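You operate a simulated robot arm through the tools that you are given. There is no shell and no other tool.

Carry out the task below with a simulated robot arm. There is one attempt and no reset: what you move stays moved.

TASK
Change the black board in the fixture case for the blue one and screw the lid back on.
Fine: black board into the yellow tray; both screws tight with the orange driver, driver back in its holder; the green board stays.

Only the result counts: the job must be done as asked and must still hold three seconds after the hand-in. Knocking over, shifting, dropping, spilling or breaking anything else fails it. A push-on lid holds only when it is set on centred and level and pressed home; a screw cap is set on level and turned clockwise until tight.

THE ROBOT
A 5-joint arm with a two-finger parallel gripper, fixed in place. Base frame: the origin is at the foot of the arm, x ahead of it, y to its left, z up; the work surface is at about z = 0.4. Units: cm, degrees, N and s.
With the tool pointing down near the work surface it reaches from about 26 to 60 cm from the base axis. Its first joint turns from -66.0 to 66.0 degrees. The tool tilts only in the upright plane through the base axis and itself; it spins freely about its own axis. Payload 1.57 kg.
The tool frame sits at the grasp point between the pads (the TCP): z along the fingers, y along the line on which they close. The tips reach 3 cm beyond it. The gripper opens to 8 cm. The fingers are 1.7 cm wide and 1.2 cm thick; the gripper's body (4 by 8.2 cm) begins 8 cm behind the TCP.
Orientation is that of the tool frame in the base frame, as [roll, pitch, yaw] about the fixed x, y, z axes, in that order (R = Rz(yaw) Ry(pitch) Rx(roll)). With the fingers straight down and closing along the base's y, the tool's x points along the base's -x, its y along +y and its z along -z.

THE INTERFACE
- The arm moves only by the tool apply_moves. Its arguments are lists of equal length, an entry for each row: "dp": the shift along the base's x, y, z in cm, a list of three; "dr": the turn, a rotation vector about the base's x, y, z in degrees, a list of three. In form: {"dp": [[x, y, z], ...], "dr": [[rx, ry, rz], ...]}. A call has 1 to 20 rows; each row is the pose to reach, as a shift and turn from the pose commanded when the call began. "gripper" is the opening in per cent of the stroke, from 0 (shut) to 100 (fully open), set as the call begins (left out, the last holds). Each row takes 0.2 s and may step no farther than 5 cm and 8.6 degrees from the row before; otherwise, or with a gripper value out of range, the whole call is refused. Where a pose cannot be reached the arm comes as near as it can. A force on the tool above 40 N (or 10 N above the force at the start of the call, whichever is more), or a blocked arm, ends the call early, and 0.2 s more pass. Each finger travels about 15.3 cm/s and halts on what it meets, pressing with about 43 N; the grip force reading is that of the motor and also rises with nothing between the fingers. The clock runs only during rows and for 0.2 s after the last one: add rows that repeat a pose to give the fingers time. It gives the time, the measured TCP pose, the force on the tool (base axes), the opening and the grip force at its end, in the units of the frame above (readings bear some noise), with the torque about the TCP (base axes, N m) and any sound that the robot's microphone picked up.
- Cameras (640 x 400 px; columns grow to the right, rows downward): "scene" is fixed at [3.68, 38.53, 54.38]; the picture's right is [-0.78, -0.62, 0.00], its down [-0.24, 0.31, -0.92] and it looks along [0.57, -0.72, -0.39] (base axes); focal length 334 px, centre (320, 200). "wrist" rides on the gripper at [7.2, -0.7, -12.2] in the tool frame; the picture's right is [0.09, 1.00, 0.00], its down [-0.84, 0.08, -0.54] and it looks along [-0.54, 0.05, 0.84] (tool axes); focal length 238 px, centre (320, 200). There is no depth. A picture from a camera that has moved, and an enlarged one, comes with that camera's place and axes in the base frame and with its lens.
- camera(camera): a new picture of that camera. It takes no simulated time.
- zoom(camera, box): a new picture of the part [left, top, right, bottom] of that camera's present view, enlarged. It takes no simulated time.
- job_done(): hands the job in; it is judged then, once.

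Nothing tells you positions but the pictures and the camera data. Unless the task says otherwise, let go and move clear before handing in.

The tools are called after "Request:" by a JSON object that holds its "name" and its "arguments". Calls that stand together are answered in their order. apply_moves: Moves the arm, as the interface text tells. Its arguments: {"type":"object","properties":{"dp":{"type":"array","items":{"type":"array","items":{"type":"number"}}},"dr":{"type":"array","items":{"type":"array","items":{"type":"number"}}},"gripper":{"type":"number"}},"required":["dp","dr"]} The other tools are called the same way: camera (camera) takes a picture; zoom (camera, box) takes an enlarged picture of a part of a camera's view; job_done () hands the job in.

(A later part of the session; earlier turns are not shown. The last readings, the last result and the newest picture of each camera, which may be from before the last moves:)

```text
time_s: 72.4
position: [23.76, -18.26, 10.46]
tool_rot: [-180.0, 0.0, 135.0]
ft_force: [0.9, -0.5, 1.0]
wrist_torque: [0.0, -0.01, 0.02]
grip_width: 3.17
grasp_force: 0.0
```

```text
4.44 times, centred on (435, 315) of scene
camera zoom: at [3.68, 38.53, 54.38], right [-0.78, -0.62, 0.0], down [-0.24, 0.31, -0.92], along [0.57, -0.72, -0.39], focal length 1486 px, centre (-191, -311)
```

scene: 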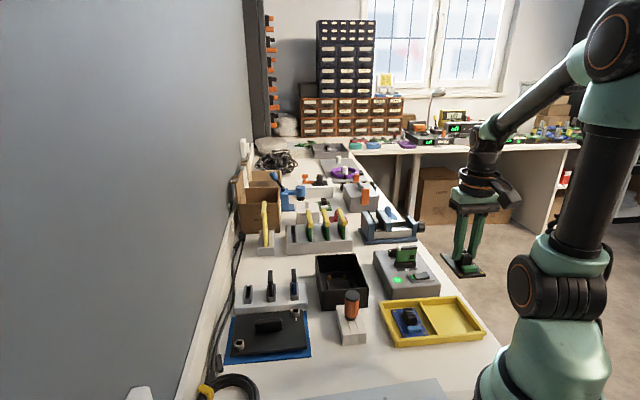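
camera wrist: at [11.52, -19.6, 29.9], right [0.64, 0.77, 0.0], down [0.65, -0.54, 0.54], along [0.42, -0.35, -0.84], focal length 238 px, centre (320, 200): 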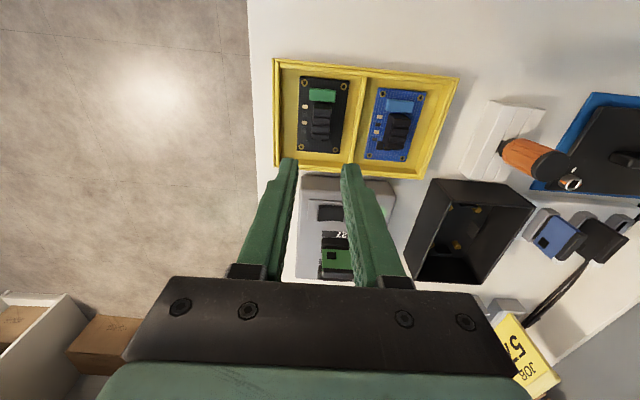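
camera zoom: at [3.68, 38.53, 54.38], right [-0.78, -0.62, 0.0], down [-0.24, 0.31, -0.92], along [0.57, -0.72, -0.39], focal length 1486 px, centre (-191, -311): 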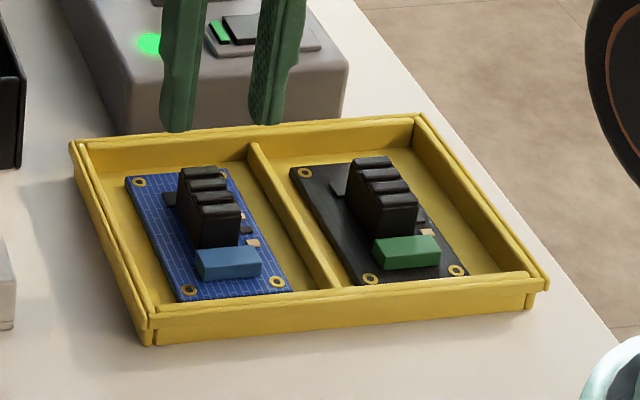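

The blue board has the same layout and yaw. I'll shift slightly to match the grip I used on the black board and lower partway to compare.

Request:
{"name": "apply_moves", "arguments": {"dp": [[-0.14, 0.22, -1], [-0.14, 0.22, -3], [-0.14, 0.22, -4.2], [-0.14, 0.22, -4.2]], "dr": [[0, 0, 0], [0, 0, 0], [0, 0, 0], [0, 0, 0]], "gripper": 33}}

Request:
{"name": "zoom", "arguments": {"camera": "wrist", "box": [250, 80, 390, 220]}}

Request:
{"name": "zoom", "arguments": {"camera": "scene", "box": [370, 270, 500, 360]}}

```text
time_s: 73.4
position: [23.63, -17.82, 6.51]
tool_rot: [-179.9, 0.0, 135.1]
ft_force: [-0.6, 0.5, 0.4]
wrist_torque: [0.0, -0.01, 0.0]
grip_width: 2.61
grasp_force: 0.1
```

```text
2.86 times, centred on (320, 150) of wrist
camera zoom: at [17.84, -13.28, 18.69], right [0.64, 0.77, 0.0], down [0.65, -0.54, 0.54], along [0.42, -0.35, -0.84], focal length 681 px, centre (320, 343)
```

zoom: 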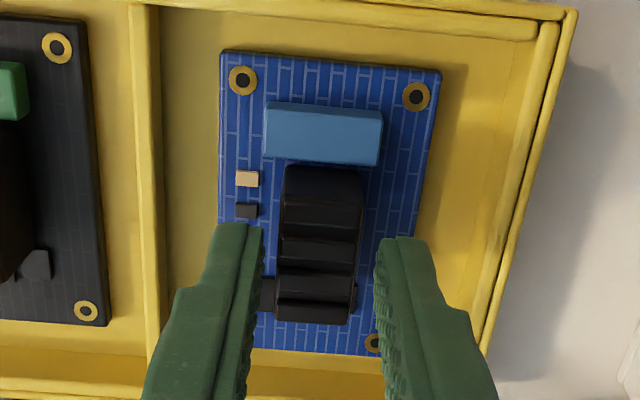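

```text
4.44 times, centred on (435, 315) of scene
camera zoom: at [3.68, 38.53, 54.38], right [-0.78, -0.62, 0.0], down [-0.24, 0.31, -0.92], along [0.57, -0.72, -0.39], focal length 1486 px, centre (-191, -311)
```

zoom: 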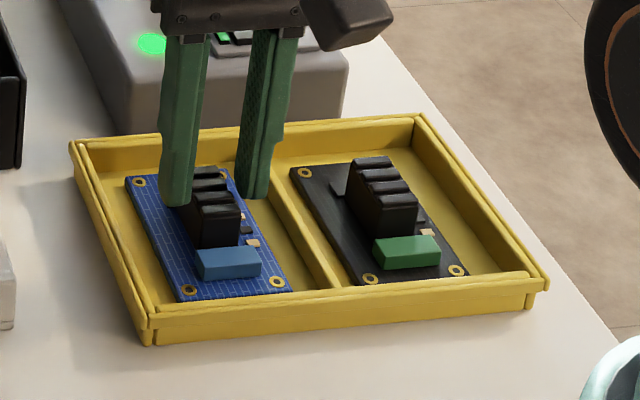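

The view nearly matches the black board's. I'll descend to grip height and compare again.

Request:
{"name": "apply_moves", "arguments": {"dp": [[0, -0.1, -0.7], [0, -0.1, -1.3], [0, -0.1, -1.6], [0, -0.1, -1.6]], "dr": [[0, 0, 0], [0, 0, 0], [0, 0, 0], [0, 0, 0]]}}

Request:
{"name": "zoom", "arguments": {"camera": "wrist", "box": [250, 80, 390, 220]}}

Request:
{"name": "zoom", "arguments": {"camera": "scene", "box": [370, 270, 500, 360]}}

```text
time_s: 74.4
position: [23.47, -17.93, 4.7]
tool_rot: [179.9, 0.0, 134.9]
ft_force: [-0.2, 0.3, 0.2]
wrist_torque: [-0.01, 0.03, -0.03]
grip_width: 2.61
grasp_force: 0.1
```

```text
2.86 times, centred on (320, 150) of wrist
camera zoom: at [17.85, -13.39, 17.03], right [0.64, 0.77, 0.0], down [0.65, -0.54, 0.54], along [0.42, -0.35, -0.84], focal length 681 px, centre (320, 343)
```

zoom: 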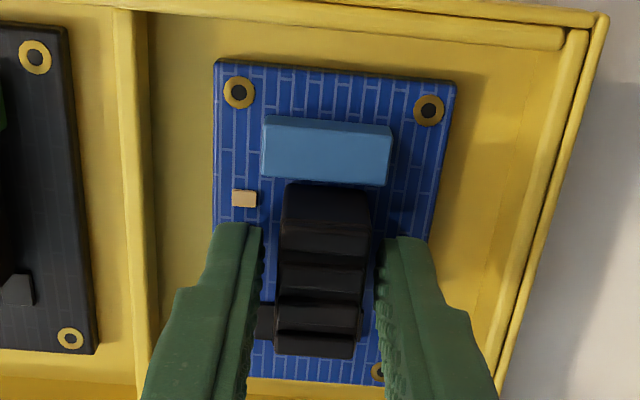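

```text
4.44 times, centred on (435, 315) of scene
camera zoom: at [3.68, 38.53, 54.38], right [-0.78, -0.62, 0.0], down [-0.24, 0.31, -0.92], along [0.57, -0.72, -0.39], focal length 1486 px, centre (-191, -311)
```

zoom: 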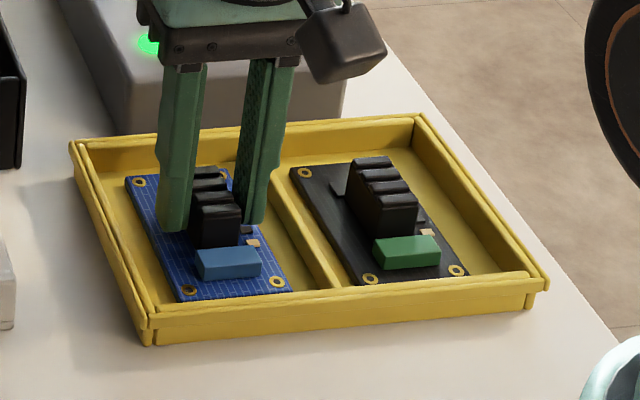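

The fingers are in place around the blue board's heat sink. I'll close and lift slowly.

Request:
{"name": "apply_moves", "arguments": {"dp": [[0, 0, 0.1], [0, 0, 0.1], [0, 0, 0.1], [0, 0, 0.1]], "dr": [[0, 0, 0], [0, 0, 0], [0, 0, 0], [0, 0, 0]], "gripper": 0}}

Request:
{"name": "apply_moves", "arguments": {"dp": [[0, 0, 0.4], [0, 0, 1], [0, 0, 2.5], [0, 0, 2.5]], "dr": [[0, 0, 0], [0, 0, 0], [0, 0, 0], [0, 0, 0]]}}

Request:
{"name": "zoom", "arguments": {"camera": "wrist", "box": [250, 80, 390, 220]}}

Request:
{"name": "zoom", "arguments": {"camera": "scene", "box": [370, 260, 500, 350]}}

```text
time_s: 75.4
position: [23.48, -17.95, 4.81]
tool_rot: [-180.0, 0.0, 135.0]
ft_force: [-0.4, 0.0, 0.9]
wrist_torque: [-0.04, 0.01, -0.02]
grip_width: 1.94
grasp_force: 33.3
```

```text
time_s: 76.4
position: [23.38, -18.03, 7.46]
tool_rot: [180.0, 0.0, 134.9]
ft_force: [0.2, -0.1, -0.3]
wrist_torque: [0.02, -0.01, -0.05]
grip_width: 1.92
grasp_force: 33.3
```

```text
2.86 times, centred on (320, 150) of wrist
camera zoom: at [17.64, -13.52, 19.58], right [0.64, 0.77, 0.0], down [0.65, -0.54, 0.54], along [0.42, -0.35, -0.84], focal length 681 px, centre (320, 343)
```

zoom: 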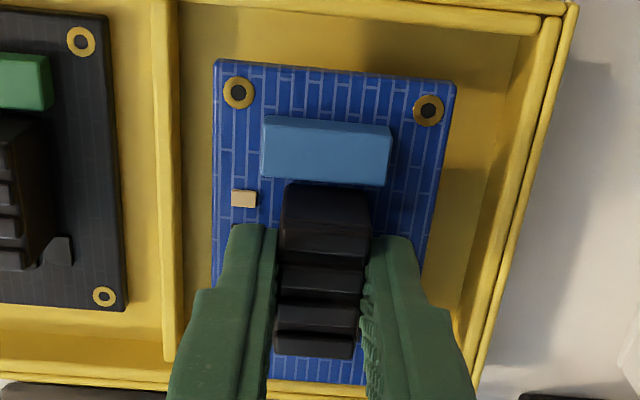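

```text
4.44 times, centred on (435, 305) of scene
camera zoom: at [3.68, 38.53, 54.38], right [-0.78, -0.62, 0.0], down [-0.24, 0.31, -0.92], along [0.57, -0.72, -0.39], focal length 1486 px, centre (-191, -267)
```

zoom: 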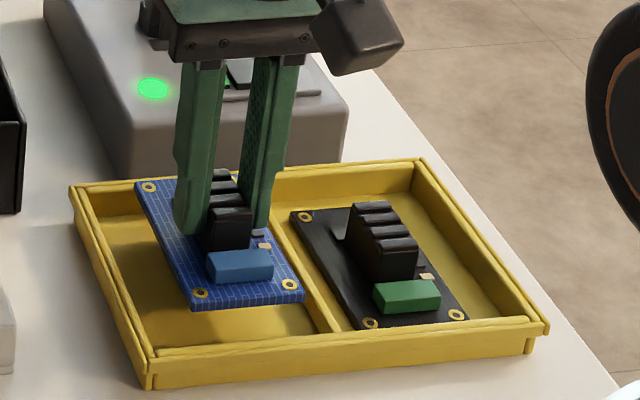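

The blue board is held like the black one was. I'll carry it high over to the case.

Request:
{"name": "apply_moves", "arguments": {"dp": [[0, 0, 4], [0, 0, 8], [0, 0, 12], [4, -0.1, 12.5], [8, -0.2, 12.5], [12, -0.3, 12.5], [16, -0.4, 12.5], [19.2, -0.5, 12.5], [19.2, -0.5, 9], [19.2, -0.5, 6.5], [19.2, -0.5, 6.5]], "dr": [[0, 0, 0], [0, 0, 0], [0, 0, 0], [0, 0, 0], [0, 0, 0], [0, 0, 0], [0, 0, 0], [0, 0, 0], [0, 0, 0], [0, 0, 0], [0, 0, 0]]}}

Request:
{"name": "zoom", "arguments": {"camera": "wrist", "box": [240, 60, 400, 220]}}

Request:
{"name": "zoom", "arguments": {"camera": "scene", "box": [305, 230, 385, 310]}}

```text
time_s: 78.8
position: [42.73, -18.82, 13.75]
tool_rot: [180.0, -0.1, 135.0]
ft_force: [-0.3, -0.2, -1.1]
wrist_torque: [-0.01, 0.0, 0.03]
grip_width: 1.9
grasp_force: 32.3
```

```text
2.50 times, centred on (320, 140) of wrist
camera zoom: at [36.94, -14.25, 25.97], right [0.64, 0.77, 0.0], down [0.65, -0.54, 0.54], along [0.42, -0.35, -0.84], focal length 596 px, centre (320, 350)
```

zoom: 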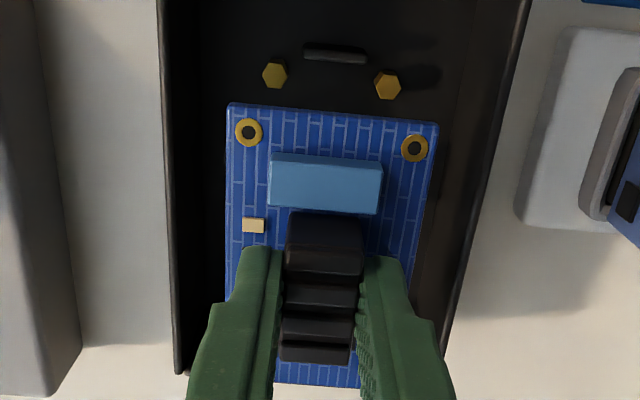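

```text
5.00 times, centred on (345, 270) of scene
camera zoom: at [3.68, 38.53, 54.38], right [-0.78, -0.62, 0.0], down [-0.24, 0.31, -0.92], along [0.57, -0.72, -0.39], focal length 1672 px, centre (195, -150)
```

zoom: 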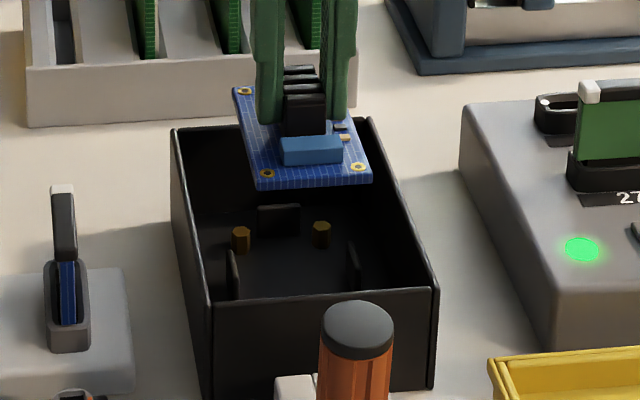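

The board needs a shift of about (-0.13,+0.24), which matches the position where the black board was lifted. I'll apply it and lower to just above the locators.

Request:
{"name": "apply_moves", "arguments": {"dp": [[-0.12, 0.22, 0], [-0.12, 0.22, -2.5], [-0.12, 0.22, -5.1], [-0.12, 0.22, -5.1]], "dr": [[0, 0, 0], [0, 0, 0], [0, 0, 0], [0, 0, 0]]}}

Request:
{"name": "zoom", "arguments": {"camera": "wrist", "box": [250, 80, 390, 220]}}

Request:
{"name": "zoom", "arguments": {"camera": "scene", "box": [305, 235, 385, 310]}}

```text
time_s: 79.8
position: [42.49, -18.28, 8.71]
tool_rot: [-180.0, 0.0, 134.9]
ft_force: [0.6, -0.7, -0.6]
wrist_torque: [0.0, 0.01, -0.01]
grip_width: 1.89
grasp_force: 33.3
```

```text
2.86 times, centred on (320, 150) of wrist
camera zoom: at [36.76, -13.79, 20.95], right [0.64, 0.77, 0.0], down [0.65, -0.54, 0.54], along [0.42, -0.35, -0.84], focal length 681 px, centre (320, 343)
```

zoom: 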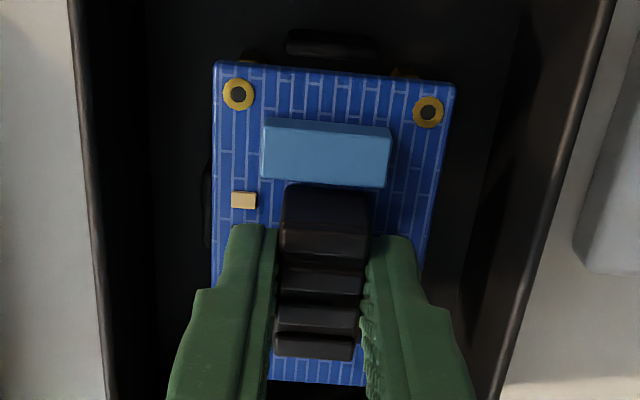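

```text
5.33 times, centred on (345, 272) of scene
camera zoom: at [3.68, 38.53, 54.38], right [-0.78, -0.62, 0.0], down [-0.24, 0.31, -0.92], along [0.57, -0.72, -0.39], focal length 1783 px, centre (187, -187)
```

zoom: 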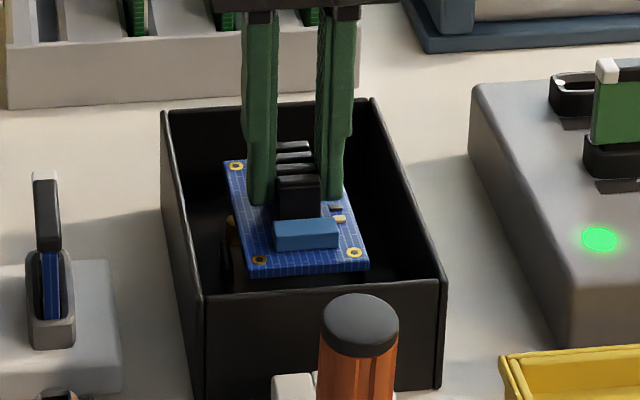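

Comparing with the earlier black-board view, I need (+0.08,-0.26) more. I'll correct and check before the final lowering.

Request:
{"name": "apply_moves", "arguments": {"dp": [[0.08, -0.26, 0], [0.08, -0.26, 0], [0.08, -0.26, -0.6], [0.08, -0.26, -0.6]], "dr": [[0, 0, 0], [0, 0, 0], [0, 0, 0], [0, 0, 0]]}}

Request:
{"name": "zoom", "arguments": {"camera": "wrist", "box": [250, 80, 390, 220]}}

Request:
{"name": "zoom", "arguments": {"camera": "scene", "box": [320, 250, 370, 300]}}

```text
time_s: 80.8
position: [42.57, -18.5, 8.1]
tool_rot: [180.0, 0.0, 135.0]
ft_force: [-0.8, 0.6, 0.2]
wrist_torque: [-0.03, -0.03, -0.01]
grip_width: 1.9
grasp_force: 32.9
```

```text
2.86 times, centred on (320, 150) of wrist
camera zoom: at [36.91, -14.04, 20.37], right [0.64, 0.77, 0.0], down [0.65, -0.54, 0.54], along [0.42, -0.35, -0.84], focal length 681 px, centre (320, 343)
```

zoom: 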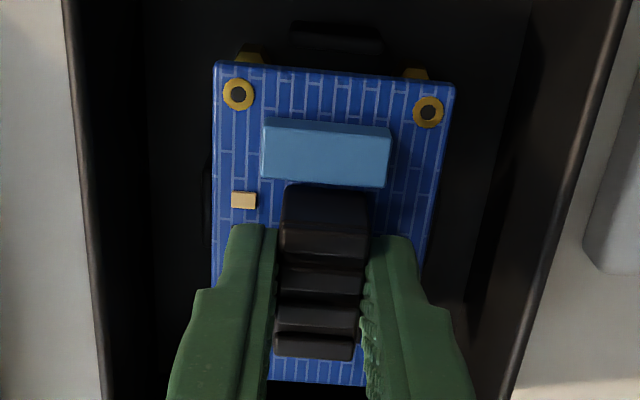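

```text
8.00 times, centred on (345, 275) of scene
camera zoom: at [3.68, 38.53, 54.38], right [-0.78, -0.62, 0.0], down [-0.24, 0.31, -0.92], along [0.57, -0.72, -0.39], focal length 2675 px, centre (120, -400)
```

zoom: 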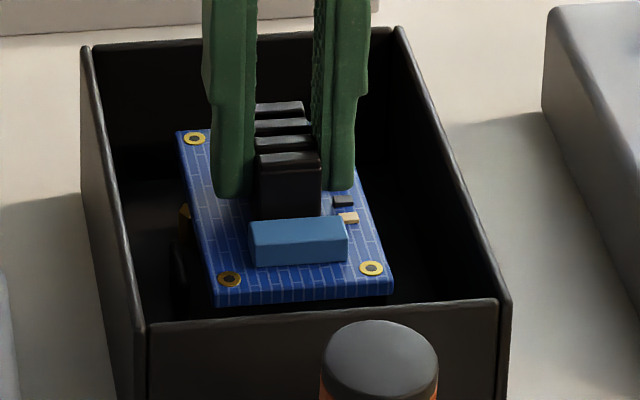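

The brass standoffs appear symmetrically behind the board's edge. I'll lower the board onto them.

Request:
{"name": "apply_moves", "arguments": {"dp": [[0, 0, -0.5], [0, 0, -0.9], [0, 0, -1.2], [0, 0, -1.4], [0, 0, -1.55], [0, 0, -1.55]], "dr": [[0, 0, 0], [0, 0, 0], [0, 0, 0], [0, 0, 0], [0, 0, 0], [0, 0, 0]]}}

Request:
{"name": "zoom", "arguments": {"camera": "wrist", "box": [250, 80, 390, 220]}}

Request:
{"name": "zoom", "arguments": {"camera": "scene", "box": [320, 250, 370, 300]}}

```text
time_s: 82.2
position: [42.55, -18.56, 6.55]
tool_rot: [180.0, 0.0, 135.0]
ft_force: [-0.4, 0.3, -0.5]
wrist_torque: [0.04, 0.01, -0.04]
grip_width: 1.87
grasp_force: 33.4
```

```text
2.86 times, centred on (320, 150) of wrist
camera zoom: at [36.9, -13.99, 18.77], right [0.64, 0.77, 0.0], down [0.65, -0.54, 0.54], along [0.42, -0.35, -0.84], focal length 681 px, centre (320, 343)
```

zoom: 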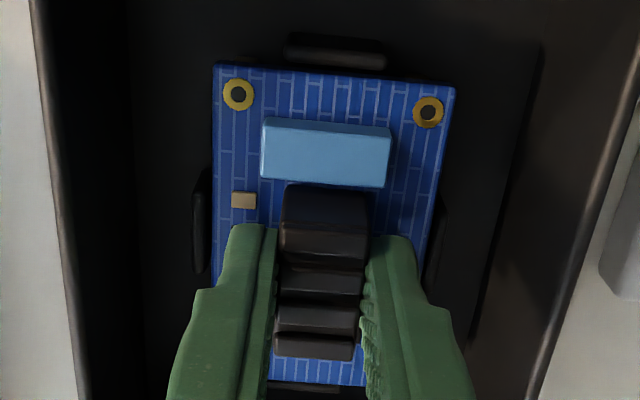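

```text
8.00 times, centred on (345, 275) of scene
camera zoom: at [3.68, 38.53, 54.38], right [-0.78, -0.62, 0.0], down [-0.24, 0.31, -0.92], along [0.57, -0.72, -0.39], focal length 2675 px, centre (120, -400)
```

zoom: 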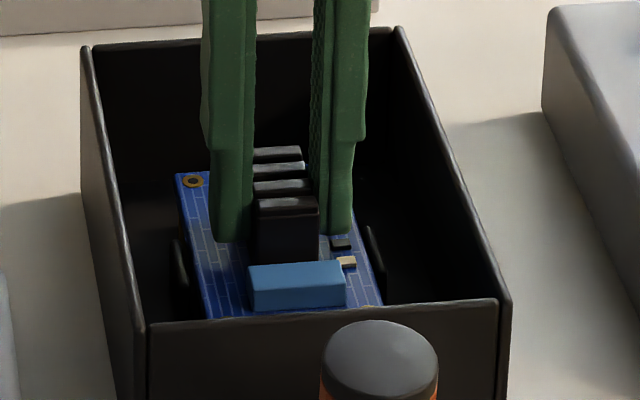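

The alignment with the locators matches the original. I'll lower the last few millimetres.

Request:
{"name": "apply_moves", "arguments": {"dp": [[0, 0, -0.15], [0, 0, -0.3], [0, 0, -0.4], [0, 0, -0.4]], "dr": [[0, 0, 0], [0, 0, 0], [0, 0, 0], [0, 0, 0]]}}

Request:
{"name": "zoom", "arguments": {"camera": "wrist", "box": [250, 80, 390, 220]}}

Request:
{"name": "zoom", "arguments": {"camera": "scene", "box": [320, 250, 370, 300]}}

```text
time_s: 83.2
position: [42.69, -18.61, 6.09]
tool_rot: [-179.9, 0.0, 134.9]
ft_force: [0.1, 0.3, -1.0]
wrist_torque: [-0.03, -0.03, 0.0]
grip_width: 1.91
grasp_force: 32.8
```

```text
2.86 times, centred on (320, 150) of wrist
camera zoom: at [36.98, -14.04, 18.35], right [0.64, 0.77, 0.0], down [0.65, -0.54, 0.54], along [0.42, -0.35, -0.84], focal length 681 px, centre (320, 343)
```

zoom: 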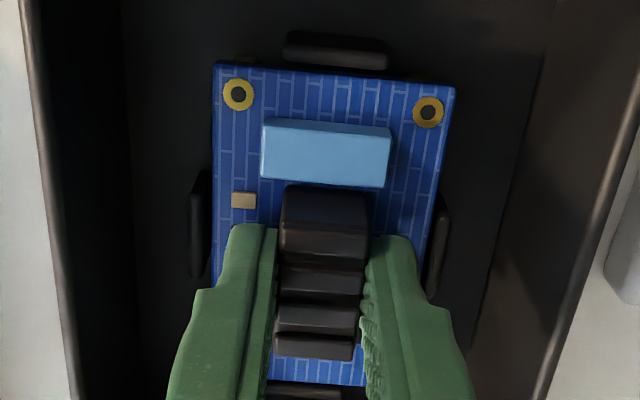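

```text
8.00 times, centred on (345, 275) of scene
camera zoom: at [3.68, 38.53, 54.38], right [-0.78, -0.62, 0.0], down [-0.24, 0.31, -0.92], along [0.57, -0.72, -0.39], focal length 2675 px, centre (120, -400)
```

zoom: 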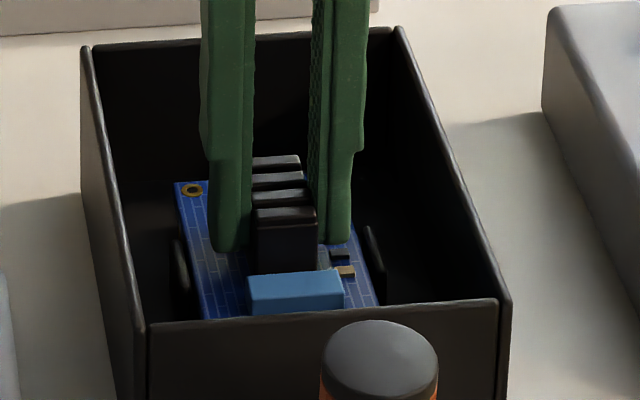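

The board is now about 0.1–0.2 cm above its seat. I'll lower a little more to feel contact.

Request:
{"name": "apply_moves", "arguments": {"dp": [[-0.05, 0.03, -0.1], [-0.05, 0.03, -0.2], [-0.05, 0.03, -0.3], [-0.05, 0.03, -0.3]], "dr": [[0, 0, 0], [0, 0, 0], [0, 0, 0], [0, 0, 0]]}}

Request:
{"name": "zoom", "arguments": {"camera": "wrist", "box": [250, 80, 390, 220]}}

Request:
{"name": "zoom", "arguments": {"camera": "scene", "box": [320, 250, 370, 300]}}

```text
time_s: 84.2
position: [42.67, -18.67, 5.98]
tool_rot: [180.0, 0.1, 135.1]
ft_force: [-4.1, 0.7, 16.1]
wrist_torque: [0.16, 0.26, -0.02]
grip_width: 1.91
grasp_force: 33.0
```

```text
2.86 times, centred on (320, 150) of wrist
camera zoom: at [36.93, -14.0, 18.2], right [0.64, 0.77, 0.0], down [0.65, -0.54, 0.54], along [0.42, -0.35, -0.84], focal length 681 px, centre (320, 343)
```

zoom: 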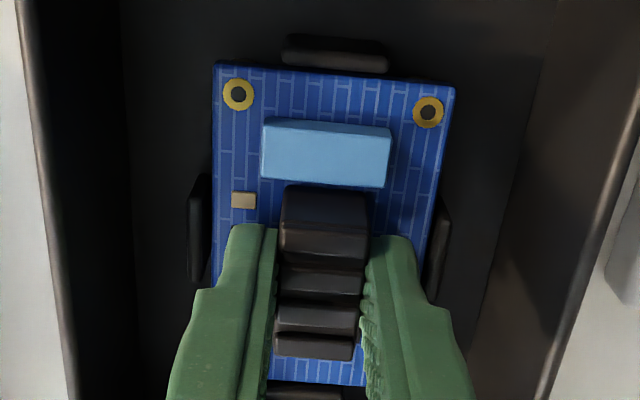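

```text
8.00 times, centred on (345, 275) of scene
camera zoom: at [3.67, 38.54, 54.38], right [-0.78, -0.62, 0.0], down [-0.24, 0.31, -0.92], along [0.57, -0.72, -0.39], focal length 2675 px, centre (120, -400)
```

zoom: 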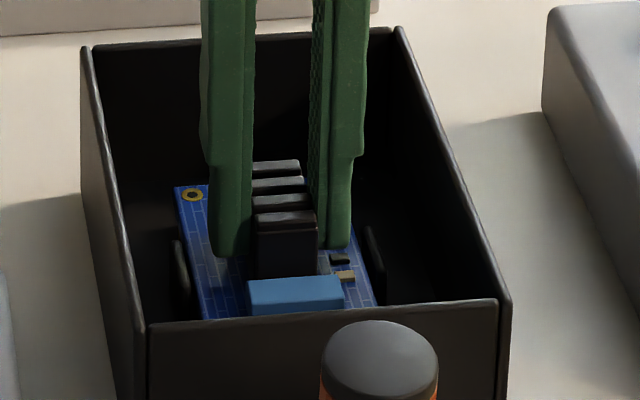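

The board is seated on the standoffs at the same height as the old one. I'll relieve the force, release, and rise.

Request:
{"name": "apply_moves", "arguments": {"dp": [[0, 0, 0.1], [0, 0, 0.15], [0, 0, 0.15]], "dr": [[0, 0, 0], [0, 0, 0], [0, 0, 0]]}}

Request:
{"name": "apply_moves", "arguments": {"dp": [[0, 0, 0], [0, 0, 0], [0, 0, 0.5], [0, 0, 2], [0, 0, 5], [0, 0, 8], [0, 0, 8]], "dr": [[0, 0, 0], [0, 0, 0], [0, 0, 0], [0, 0, 0], [0, 0, 0], [0, 0, 0], [0, 0, 0]], "gripper": 33}}

Request:
{"name": "zoom", "arguments": {"camera": "wrist", "box": [240, 60, 400, 220]}}

Request:
{"name": "zoom", "arguments": {"camera": "scene", "box": [320, 250, 370, 300]}}

```text
time_s: 85.0
position: [42.43, -18.57, 6.0]
tool_rot: [-180.0, -0.1, 135.0]
ft_force: [1.0, 0.1, 0.2]
wrist_torque: [-0.03, -0.05, 0.0]
grip_width: 1.89
grasp_force: 33.1
```

```text
time_s: 86.6
position: [42.64, -18.42, 14.08]
tool_rot: [180.0, 0.0, 135.0]
ft_force: [0.3, 0.6, -0.2]
wrist_torque: [0.0, 0.01, -0.02]
grip_width: 2.63
grasp_force: 0.0
```

```text
2.50 times, centred on (320, 140) of wrist
camera zoom: at [36.9, -13.96, 26.23], right [0.64, 0.77, 0.0], down [0.65, -0.54, 0.54], along [0.42, -0.35, -0.84], focal length 596 px, centre (320, 350)
```

zoom: 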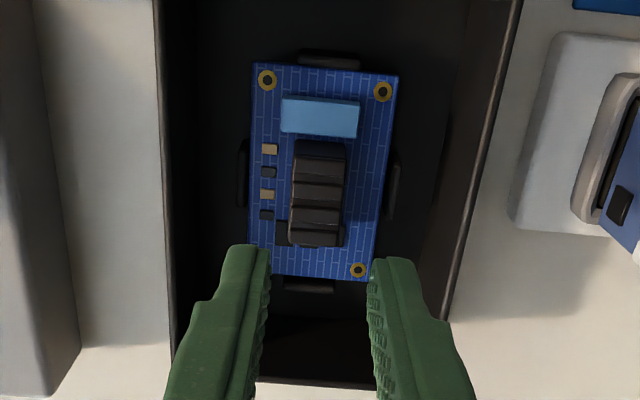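

```text
8.00 times, centred on (345, 275) of scene
camera zoom: at [3.68, 38.53, 54.38], right [-0.78, -0.62, 0.0], down [-0.24, 0.31, -0.92], along [0.57, -0.72, -0.39], focal length 2675 px, centre (120, -400)
```

zoom: 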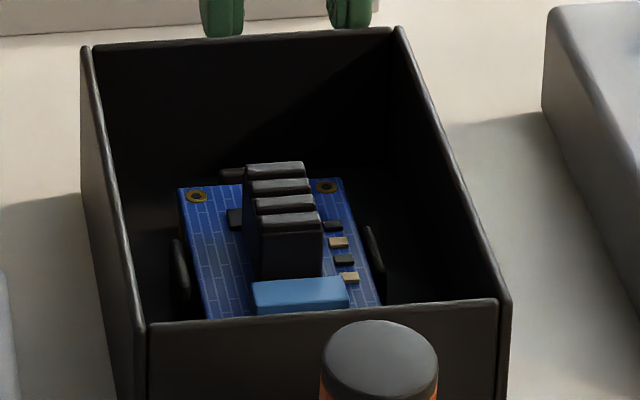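

The blue board sits centred in the locators. Now I'll fetch the lid from the mat, returning to the pose where I released it.

Request:
{"name": "apply_moves", "arguments": {"dp": [[0, 0, 4], [0, 0, 8], [0.2, 2, 8], [0.5, 4, 8], [0.8, 6, 8], [1.1, 8, 8], [1.3, 10, 8], [1.6, 12, 8], [1.9, 14, 8], [2.2, 16, 8], [2.4, 18, 8], [2.6, 20, 8], [2.6, 21.45, 8], [2.6, 21.45, 4], [2.6, 21.45, 0], [2.6, 21.45, -3], [2.6, 21.45, -3]], "dr": [[0, 0, 0], [0, 0, 0], [0, 0, 8], [0, 0, 16], [0, 0, 24], [0, 0, 32], [0, 0, 40], [0, 0, 48], [0, 0, 56], [0, 0, 64], [0, 0, 72], [0, 0, 80], [0, 0, 88], [0, 0, 91.5], [0, 0, 91.5], [0, 0, 91.5], [0, 0, 91.5]], "gripper": 45}}

Request:
{"name": "camera", "arguments": {"camera": "wrist"}}

Request:
{"name": "zoom", "arguments": {"camera": "scene", "box": [205, 270, 325, 370]}}

```text
time_s: 90.2
position: [45.23, 3.43, 10.86]
tool_rot: [-179.9, 0.1, -133.5]
ft_force: [0.0, 0.0, -0.3]
wrist_torque: [0.0, -0.01, 0.02]
grip_width: 3.61
grasp_force: 0.1
```

```text
taken
camera wrist: at [40.71, -2.41, 23.09], right [-0.79, 0.62, 0.0], down [0.52, 0.66, 0.54], along [0.33, 0.43, -0.84], focal length 238 px, centre (320, 200)
```

wrist: 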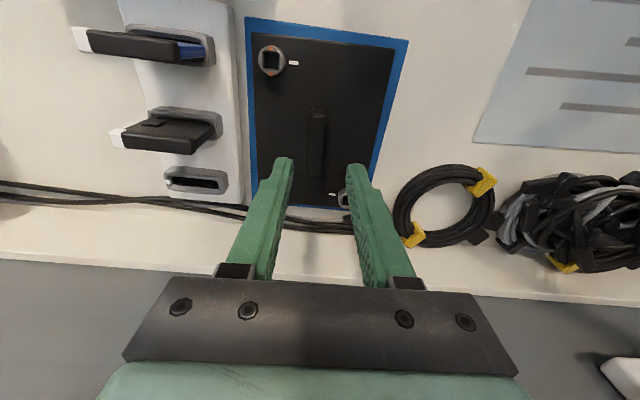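

```text
4.00 times, centred on (265, 320) of scene
camera zoom: at [3.68, 38.53, 54.38], right [-0.78, -0.62, 0.0], down [-0.24, 0.31, -0.92], along [0.57, -0.72, -0.39], focal length 1338 px, centre (540, -280)
```

zoom: 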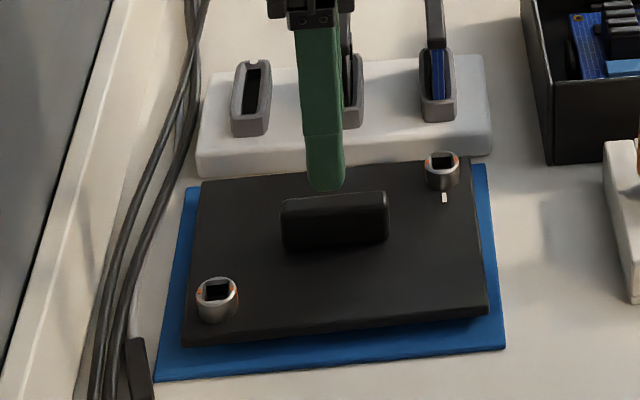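

The lid is where I left it. I'll centre the fingers on the handle and lower to grip.

Request:
{"name": "zoom", "arguments": {"camera": "wrist", "box": [240, 20, 420, 220]}}

Request:
{"name": "apply_moves", "arguments": {"dp": [[0.15, -0.2, -2], [0.15, -0.2, -4], [0.15, -0.2, -4]], "dr": [[0, 0, 0], [0, 0, 0], [0, 0, 0]], "gripper": 45}}

Request:
{"name": "zoom", "arguments": {"camera": "wrist", "box": [240, 60, 400, 240]}}

```text
2.00 times, centred on (330, 120) of wrist
camera zoom: at [40.71, -2.41, 23.09], right [-0.79, 0.62, 0.0], down [0.52, 0.66, 0.54], along [0.33, 0.43, -0.84], focal length 477 px, centre (300, 360)
```

zoom: 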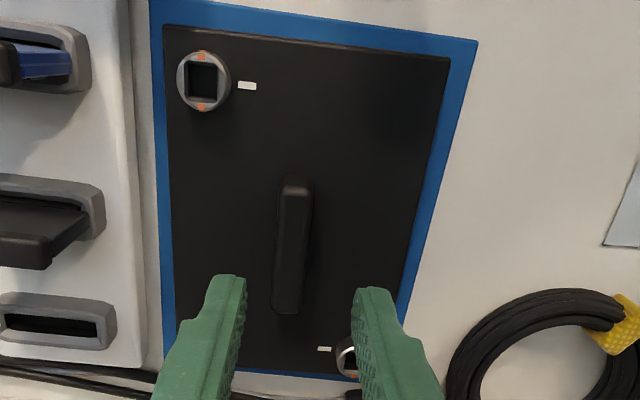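

```text
time_s: 91.0
position: [45.56, 2.83, 6.79]
tool_rot: [-180.0, -0.1, -133.6]
ft_force: [0.1, 0.3, 0.0]
wrist_torque: [0.03, 0.01, 0.02]
grip_width: 3.59
grasp_force: 0.0
```

```text
2.22 times, centred on (320, 150) of wrist
camera zoom: at [40.88, -2.84, 18.98], right [-0.79, 0.62, 0.0], down [0.52, 0.66, 0.54], along [0.34, 0.43, -0.84], focal length 530 px, centre (320, 311)
```

zoom: 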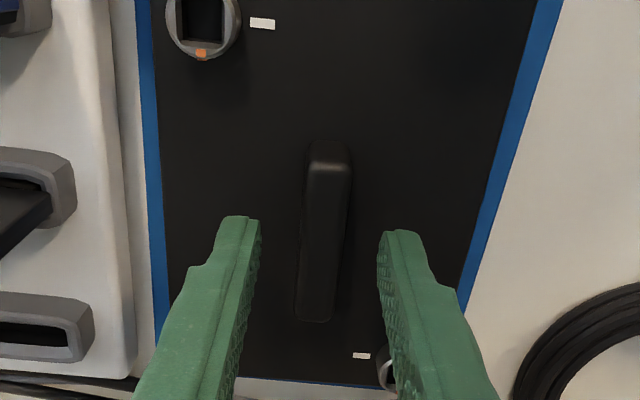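

The fingers are well centred on the handle. I'll lower and grip.

Request:
{"name": "apply_moves", "arguments": {"dp": [[0.1, 0.12, -1], [0.1, 0.12, -1.7], [0.1, 0.12, -2.0], [0.1, 0.12, -2.0]], "dr": [[0, 0, 0.5], [0, 0, 1], [0, 0, 1], [0, 0, 1]]}}

Request:
{"name": "apply_moves", "arguments": {"dp": [[0, 0, 0], [0, 0, 0], [0, 0, 0], [0, 0, 0]], "dr": [[0, 0, 0], [0, 0, 0], [0, 0, 0], [0, 0, 0]], "gripper": 0}}

Request:
{"name": "zoom", "arguments": {"camera": "wrist", "box": [220, 40, 420, 240]}}

```text
time_s: 92.0
position: [45.36, 3.02, 5.04]
tool_rot: [-179.9, 0.0, -132.6]
ft_force: [0.0, 0.9, 0.2]
wrist_torque: [-0.02, 0.01, 0.0]
grip_width: 3.61
grasp_force: 0.0
```

```text
time_s: 93.0
position: [45.46, 2.93, 5.02]
tool_rot: [-180.0, 0.0, -132.5]
ft_force: [-0.6, 0.5, -0.7]
wrist_torque: [-0.01, 0.0, 0.0]
grip_width: 1.31
grasp_force: 30.3
```

```text
2.00 times, centred on (320, 140) of wrist
camera zoom: at [40.85, -2.9, 17.19], right [-0.8, 0.6, 0.0], down [0.51, 0.67, 0.54], along [0.33, 0.43, -0.84], focal length 477 px, centre (320, 320)
```

zoom: 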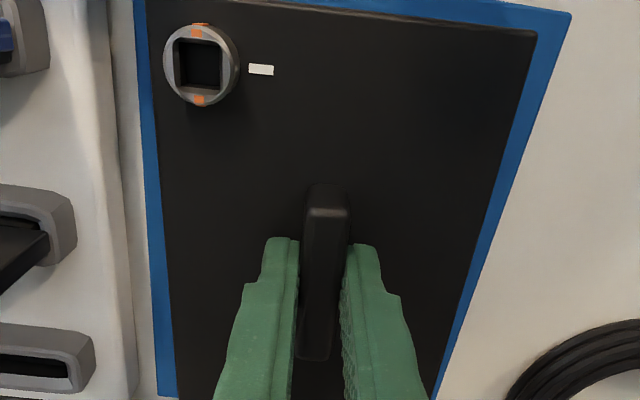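

The handle is gripped. I'll lift and then measure the lid's pose in the hand.

Request:
{"name": "apply_moves", "arguments": {"dp": [[0, 0, 0.5], [0, 0, 1.5], [0, 0, 4.5], [0, 0, 8], [0, 0, 12], [0, 0, 16], [0, 0, 16]], "dr": [[0, 0, 0], [0, 0, 0], [0, 0, 0], [0, 0, 0], [0, 0, 0], [0, 0, 0], [0, 0, 0]]}}

Request:
{"name": "zoom", "arguments": {"camera": "wrist", "box": [200, 20, 440, 260]}}

Request:
{"name": "zoom", "arguments": {"camera": "scene", "box": [205, 230, 325, 330]}}

```text
time_s: 94.6
position: [45.64, 2.85, 21.1]
tool_rot: [180.0, 0.0, -132.5]
ft_force: [0.3, 0.6, 0.2]
wrist_torque: [0.03, -0.02, -0.03]
grip_width: 1.3
grasp_force: 29.9
```

```text
1.67 times, centred on (320, 140) of wrist
camera zoom: at [41.21, -3.01, 33.3], right [-0.8, 0.6, 0.0], down [0.51, 0.67, 0.54], along [0.33, 0.43, -0.84], focal length 397 px, centre (320, 300)
```

zoom: 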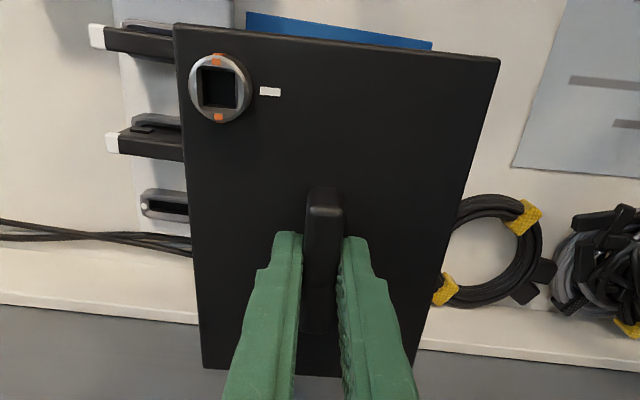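

```text
4.00 times, centred on (265, 280) of scene
camera zoom: at [3.68, 38.53, 54.38], right [-0.78, -0.62, 0.0], down [-0.24, 0.31, -0.92], along [0.57, -0.72, -0.39], focal length 1338 px, centre (540, -120)
```

zoom: 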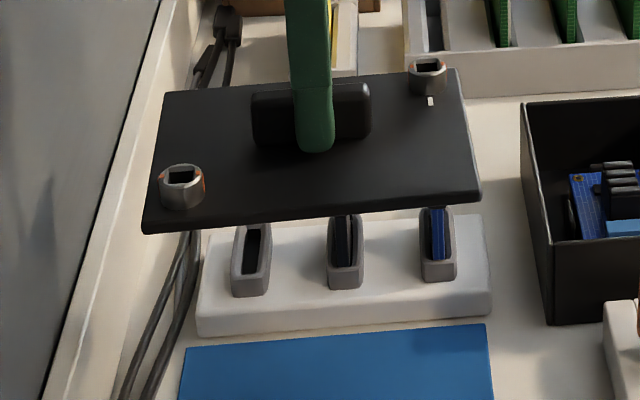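

The lid is square to the tool and centred within about 0.1 cm. I'll carry it back over the case with tool yaw about 135.5°, aiming its centre at the case centre (42.6,-18.45).

Request:
{"name": "apply_moves", "arguments": {"dp": [[0, -0.5, 0.5], [-0.3, -2.2, 0.5], [-0.6, -4, 0.5], [-0.9, -5.8, 0.5], [-1.2, -7.6, 0.5], [-1.4, -9.4, 0.5], [-1.7, -11.2, 0.5], [-2, -13, 0.5], [-2.3, -14.8, 0.5], [-2.5, -16.6, 0.5], [-2.8, -18.6, 0.5], [-3.05, -21.15, 0.5], [-3.05, -21.15, -3], [-3.05, -21.15, -5.5], [-3.05, -21.15, -5.5]], "dr": [[0, 0, -7], [0, 0, -15], [0, 0, -23], [0, 0, -31], [0, 0, -39], [0, 0, -47], [0, 0, -55], [0, 0, -63], [0, 0, -71], [0, 0, -79], [0, 0, -86], [0, 0, -92], [0, 0, -92], [0, 0, -92], [0, 0, -92]]}}

Request:
{"name": "camera", "arguments": {"camera": "wrist"}}

Request:
{"name": "zoom", "arguments": {"camera": "scene", "box": [300, 220, 400, 310]}}

```text
time_s: 97.8
position: [42.49, -18.13, 15.22]
tool_rot: [-179.9, 0.0, 135.4]
ft_force: [-0.2, -0.9, -0.4]
wrist_torque: [-0.02, -0.02, 0.02]
grip_width: 1.31
grasp_force: 29.9
```

```text
taken
camera wrist: at [36.71, -13.8, 27.55], right [0.63, 0.77, 0.0], down [0.65, -0.53, 0.54], along [0.42, -0.34, -0.84], focal length 238 px, centre (320, 200)
```

wrist: 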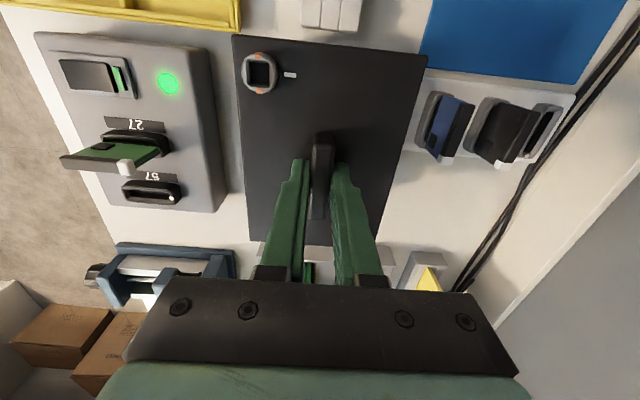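

```text
4.44 times, centred on (350, 265) of scene
camera zoom: at [3.68, 38.53, 54.38], right [-0.78, -0.62, 0.0], down [-0.24, 0.31, -0.92], along [0.57, -0.72, -0.39], focal length 1486 px, centre (187, -89)
```

zoom: 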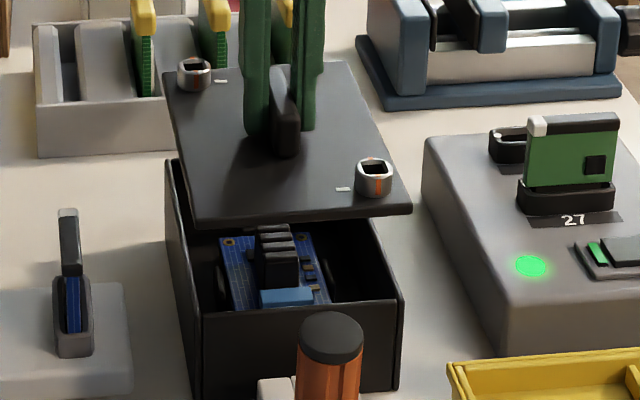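

The lid is above the case and looks closely aligned. I'll lower it to just above the rim and compare edges in detail.

Request:
{"name": "apply_moves", "arguments": {"dp": [[0, -0.1, -2], [0, -0.1, -3.5], [0, -0.1, -4.0], [0, -0.1, -4.0]], "dr": [[0, 0, 0], [0, 0, 0], [0, 0, 0], [0, 0, 0]]}}

Request:
{"name": "zoom", "arguments": {"camera": "scene", "box": [305, 235, 385, 315]}}

Request:
{"name": "zoom", "arguments": {"camera": "wrist", "box": [220, 20, 440, 260]}}

```text
time_s: 98.8
position: [42.4, -18.32, 11.23]
tool_rot: [180.0, 0.0, 135.5]
ft_force: [1.1, -0.8, -1.2]
wrist_torque: [0.0, -0.03, -0.02]
grip_width: 1.3
grasp_force: 29.4
```

```text
5.00 times, centred on (345, 275) of scene
camera zoom: at [3.68, 38.53, 54.38], right [-0.78, -0.62, 0.0], down [-0.24, 0.31, -0.92], along [0.57, -0.72, -0.39], focal length 1672 px, centre (195, -175)
```

zoom: 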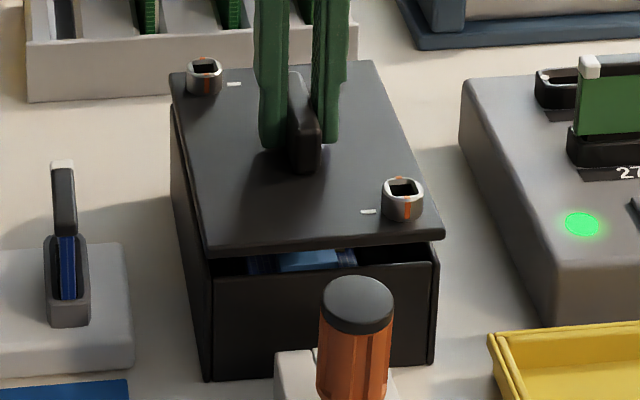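

```text
1.67 times, centred on (330, 140) of wrist
camera zoom: at [36.67, -13.86, 23.53], right [0.63, 0.78, 0.0], down [0.65, -0.53, 0.54], along [0.42, -0.34, -0.84], focal length 397 px, centre (303, 300)
```

zoom: 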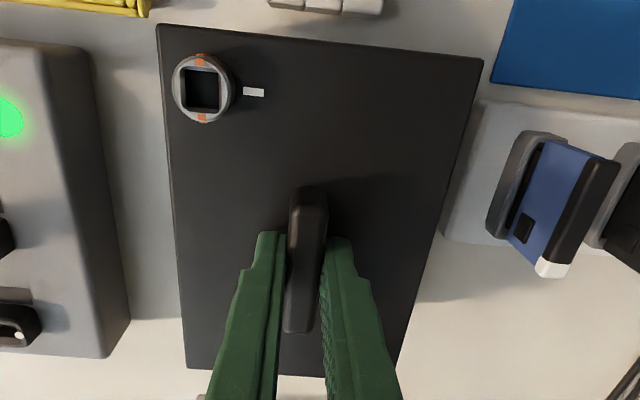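

I'll zoom into the corners to compare lid and case edges directly.

Request:
{"name": "zoom", "arguments": {"camera": "scene", "box": [310, 275, 340, 300]}}

Request:
{"name": "zoom", "arguments": {"camera": "scene", "box": [350, 270, 380, 295]}}

Request:
{"name": "zoom", "arguments": {"camera": "scene", "box": [305, 240, 335, 265]}}

Request:
{"name": "zoom", "arguments": {"camera": "wrist", "box": [265, 30, 395, 70]}}

```text
16.00 times, centred on (325, 288) of scene
camera zoom: at [3.68, 38.53, 54.38], right [-0.78, -0.62, 0.0], down [-0.24, 0.31, -0.92], along [0.57, -0.72, -0.39], focal length 5350 px, centre (240, -1200)
```

zoom: 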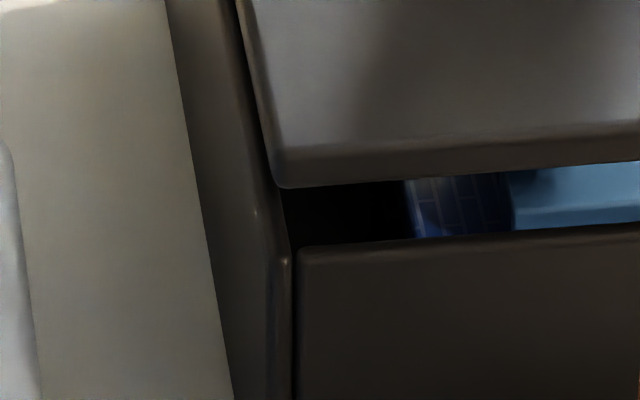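

```text
16.00 times, centred on (365, 282) of scene
camera zoom: at [3.68, 38.53, 54.38], right [-0.78, -0.62, 0.0], down [-0.24, 0.31, -0.92], along [0.57, -0.72, -0.39], focal length 5350 px, centre (-400, -1120)
```

zoom: 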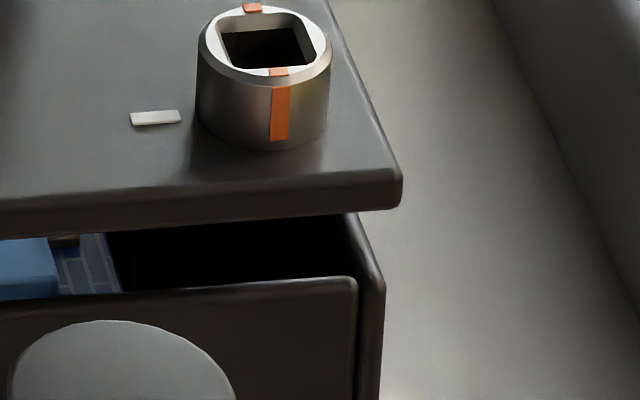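

```text
16.00 times, centred on (320, 252) of scene
camera zoom: at [3.68, 38.53, 54.38], right [-0.78, -0.62, 0.0], down [-0.24, 0.31, -0.92], along [0.57, -0.72, -0.39], focal length 5350 px, centre (320, -640)
```

zoom: 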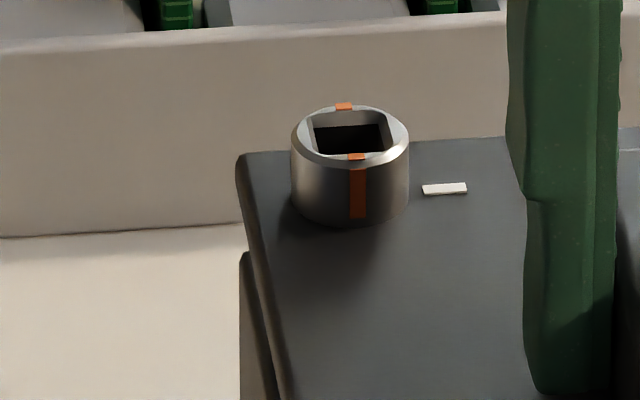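

```text
4.92 times, centred on (330, 50) of wrist
camera zoom: at [36.67, -13.86, 23.53], right [0.63, 0.78, 0.0], down [0.65, -0.53, 0.54], along [0.42, -0.34, -0.84], focal length 1173 px, centre (271, 938)
```

zoom: 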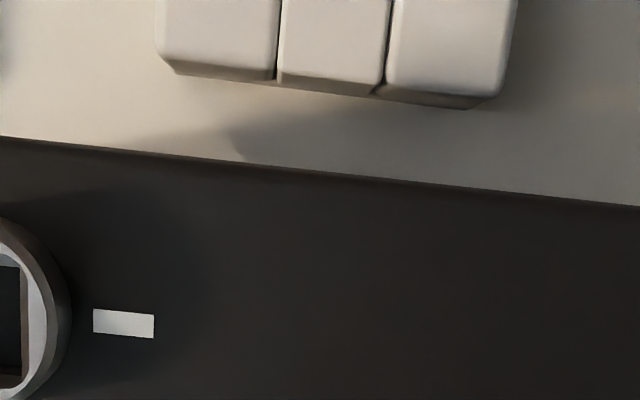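

Edge overhangs are nearly symmetric, so the lid is centred within about 0.1 cm. I'll make a tiny correction and lower, watching the force.

Request:
{"name": "apply_moves", "arguments": {"dp": [[-0.03, 0.07, -0.2], [-0.03, 0.07, -0.4], [-0.03, 0.07, -0.6], [-0.03, 0.07, -0.8], [-0.03, 0.07, -0.8]], "dr": [[0, 0, 0], [0, 0, 0], [0, 0, 0], [0, 0, 0], [0, 0, 0]]}}

Request:
{"name": "zoom", "arguments": {"camera": "scene", "box": [305, 235, 385, 315]}}

```text
time_s: 100.0
position: [42.32, -18.2, 10.76]
tool_rot: [179.9, 0.0, 135.4]
ft_force: [-0.2, 0.3, -1.2]
wrist_torque: [0.01, 0.02, 0.02]
grip_width: 1.32
grasp_force: 30.0
```

```text
5.00 times, centred on (345, 275) of scene
camera zoom: at [3.68, 38.53, 54.38], right [-0.78, -0.62, 0.0], down [-0.24, 0.31, -0.92], along [0.57, -0.72, -0.39], focal length 1672 px, centre (195, -175)
```

zoom: 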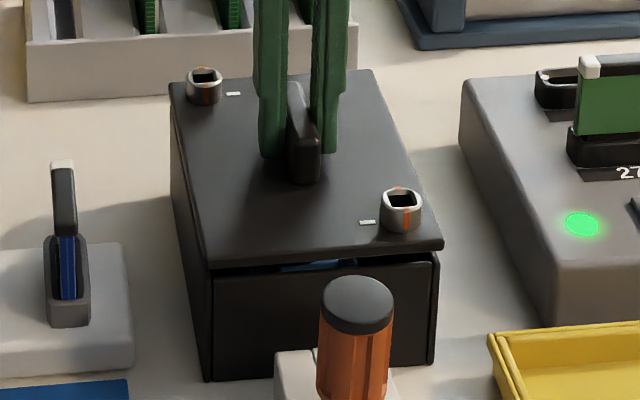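

About half a centimetre remains with no contact yet. I'll continue down.

Request:
{"name": "apply_moves", "arguments": {"dp": [[0, 0, -0.15], [0, 0, -0.3], [0, 0, -0.45], [0, 0, -0.45]], "dr": [[0, 0, 0], [0, 0, 0], [0, 0, 0], [0, 0, 0]]}}

Request:
{"name": "zoom", "arguments": {"camera": "scene", "box": [305, 235, 385, 315]}}

Request:
{"name": "zoom", "arguments": {"camera": "scene", "box": [310, 275, 380, 305]}}

```text
time_s: 101.0
position: [42.32, -18.33, 10.44]
tool_rot: [-179.9, 0.0, 135.5]
ft_force: [0.7, -1.3, 1.5]
wrist_torque: [0.11, 0.04, 0.0]
grip_width: 1.31
grasp_force: 29.9
```

```text
5.00 times, centred on (345, 275) of scene
camera zoom: at [3.68, 38.53, 54.38], right [-0.78, -0.62, 0.0], down [-0.24, 0.31, -0.92], along [0.57, -0.72, -0.39], focal length 1672 px, centre (195, -175)
```

zoom: 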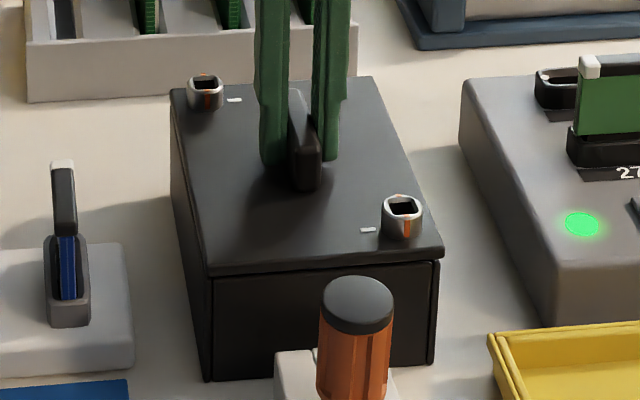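

```text
9.14 times, centred on (345, 290) of scene
camera zoom: at [3.68, 38.53, 54.38], right [-0.78, -0.62, 0.0], down [-0.24, 0.31, -0.92], along [0.57, -0.72, -0.39], focal length 3057 px, centre (91, -623)
```

zoom: 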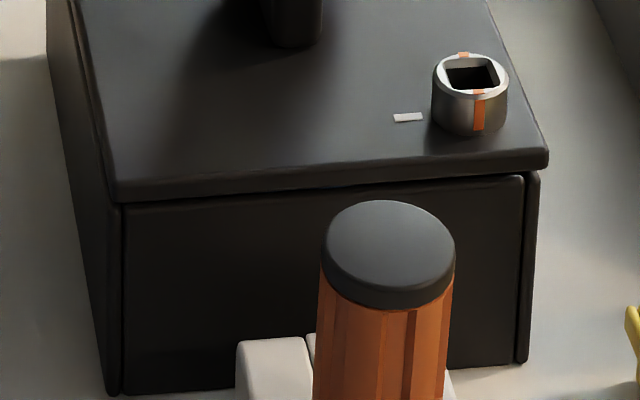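

The lid looks nearly seated. I'll press it down gently to bring it home.

Request:
{"name": "apply_moves", "arguments": {"dp": [[0, 0, -0.1], [0, 0, -0.2], [0, 0, -0.3], [0, 0, -0.3]], "dr": [[0, 0, 0], [0, 0, 0], [0, 0, 0], [0, 0, 0]]}}

Request:
{"name": "zoom", "arguments": {"camera": "scene", "box": [305, 235, 385, 315]}}

Request:
{"name": "zoom", "arguments": {"camera": "scene", "box": [310, 275, 380, 305]}}

```text
time_s: 102.0
position: [42.47, -18.47, 10.11]
tool_rot: [179.9, 0.3, 135.5]
ft_force: [8.5, -7.4, 15.3]
wrist_torque: [0.43, 0.32, -0.06]
grip_width: 1.31
grasp_force: 29.9
```

```text
5.00 times, centred on (345, 275) of scene
camera zoom: at [3.68, 38.53, 54.38], right [-0.78, -0.62, 0.0], down [-0.24, 0.31, -0.92], along [0.57, -0.72, -0.39], focal length 1672 px, centre (195, -175)
```

zoom: 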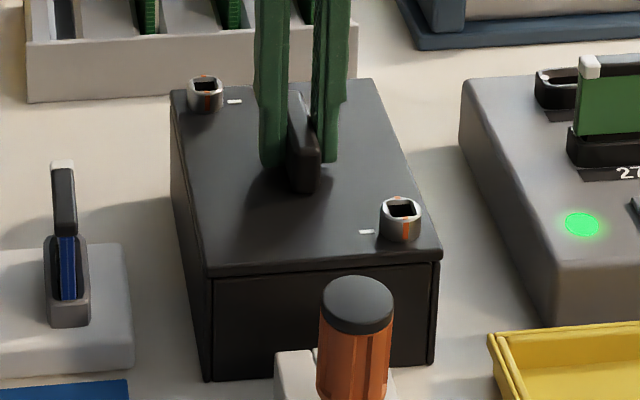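

```text
9.14 times, centred on (345, 290) of scene
camera zoom: at [3.68, 38.53, 54.38], right [-0.78, -0.62, 0.0], down [-0.24, 0.31, -0.92], along [0.57, -0.72, -0.39], focal length 3057 px, centre (91, -623)
```

zoom: 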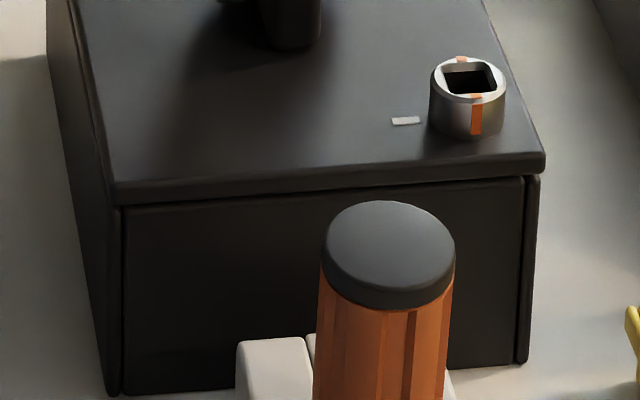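

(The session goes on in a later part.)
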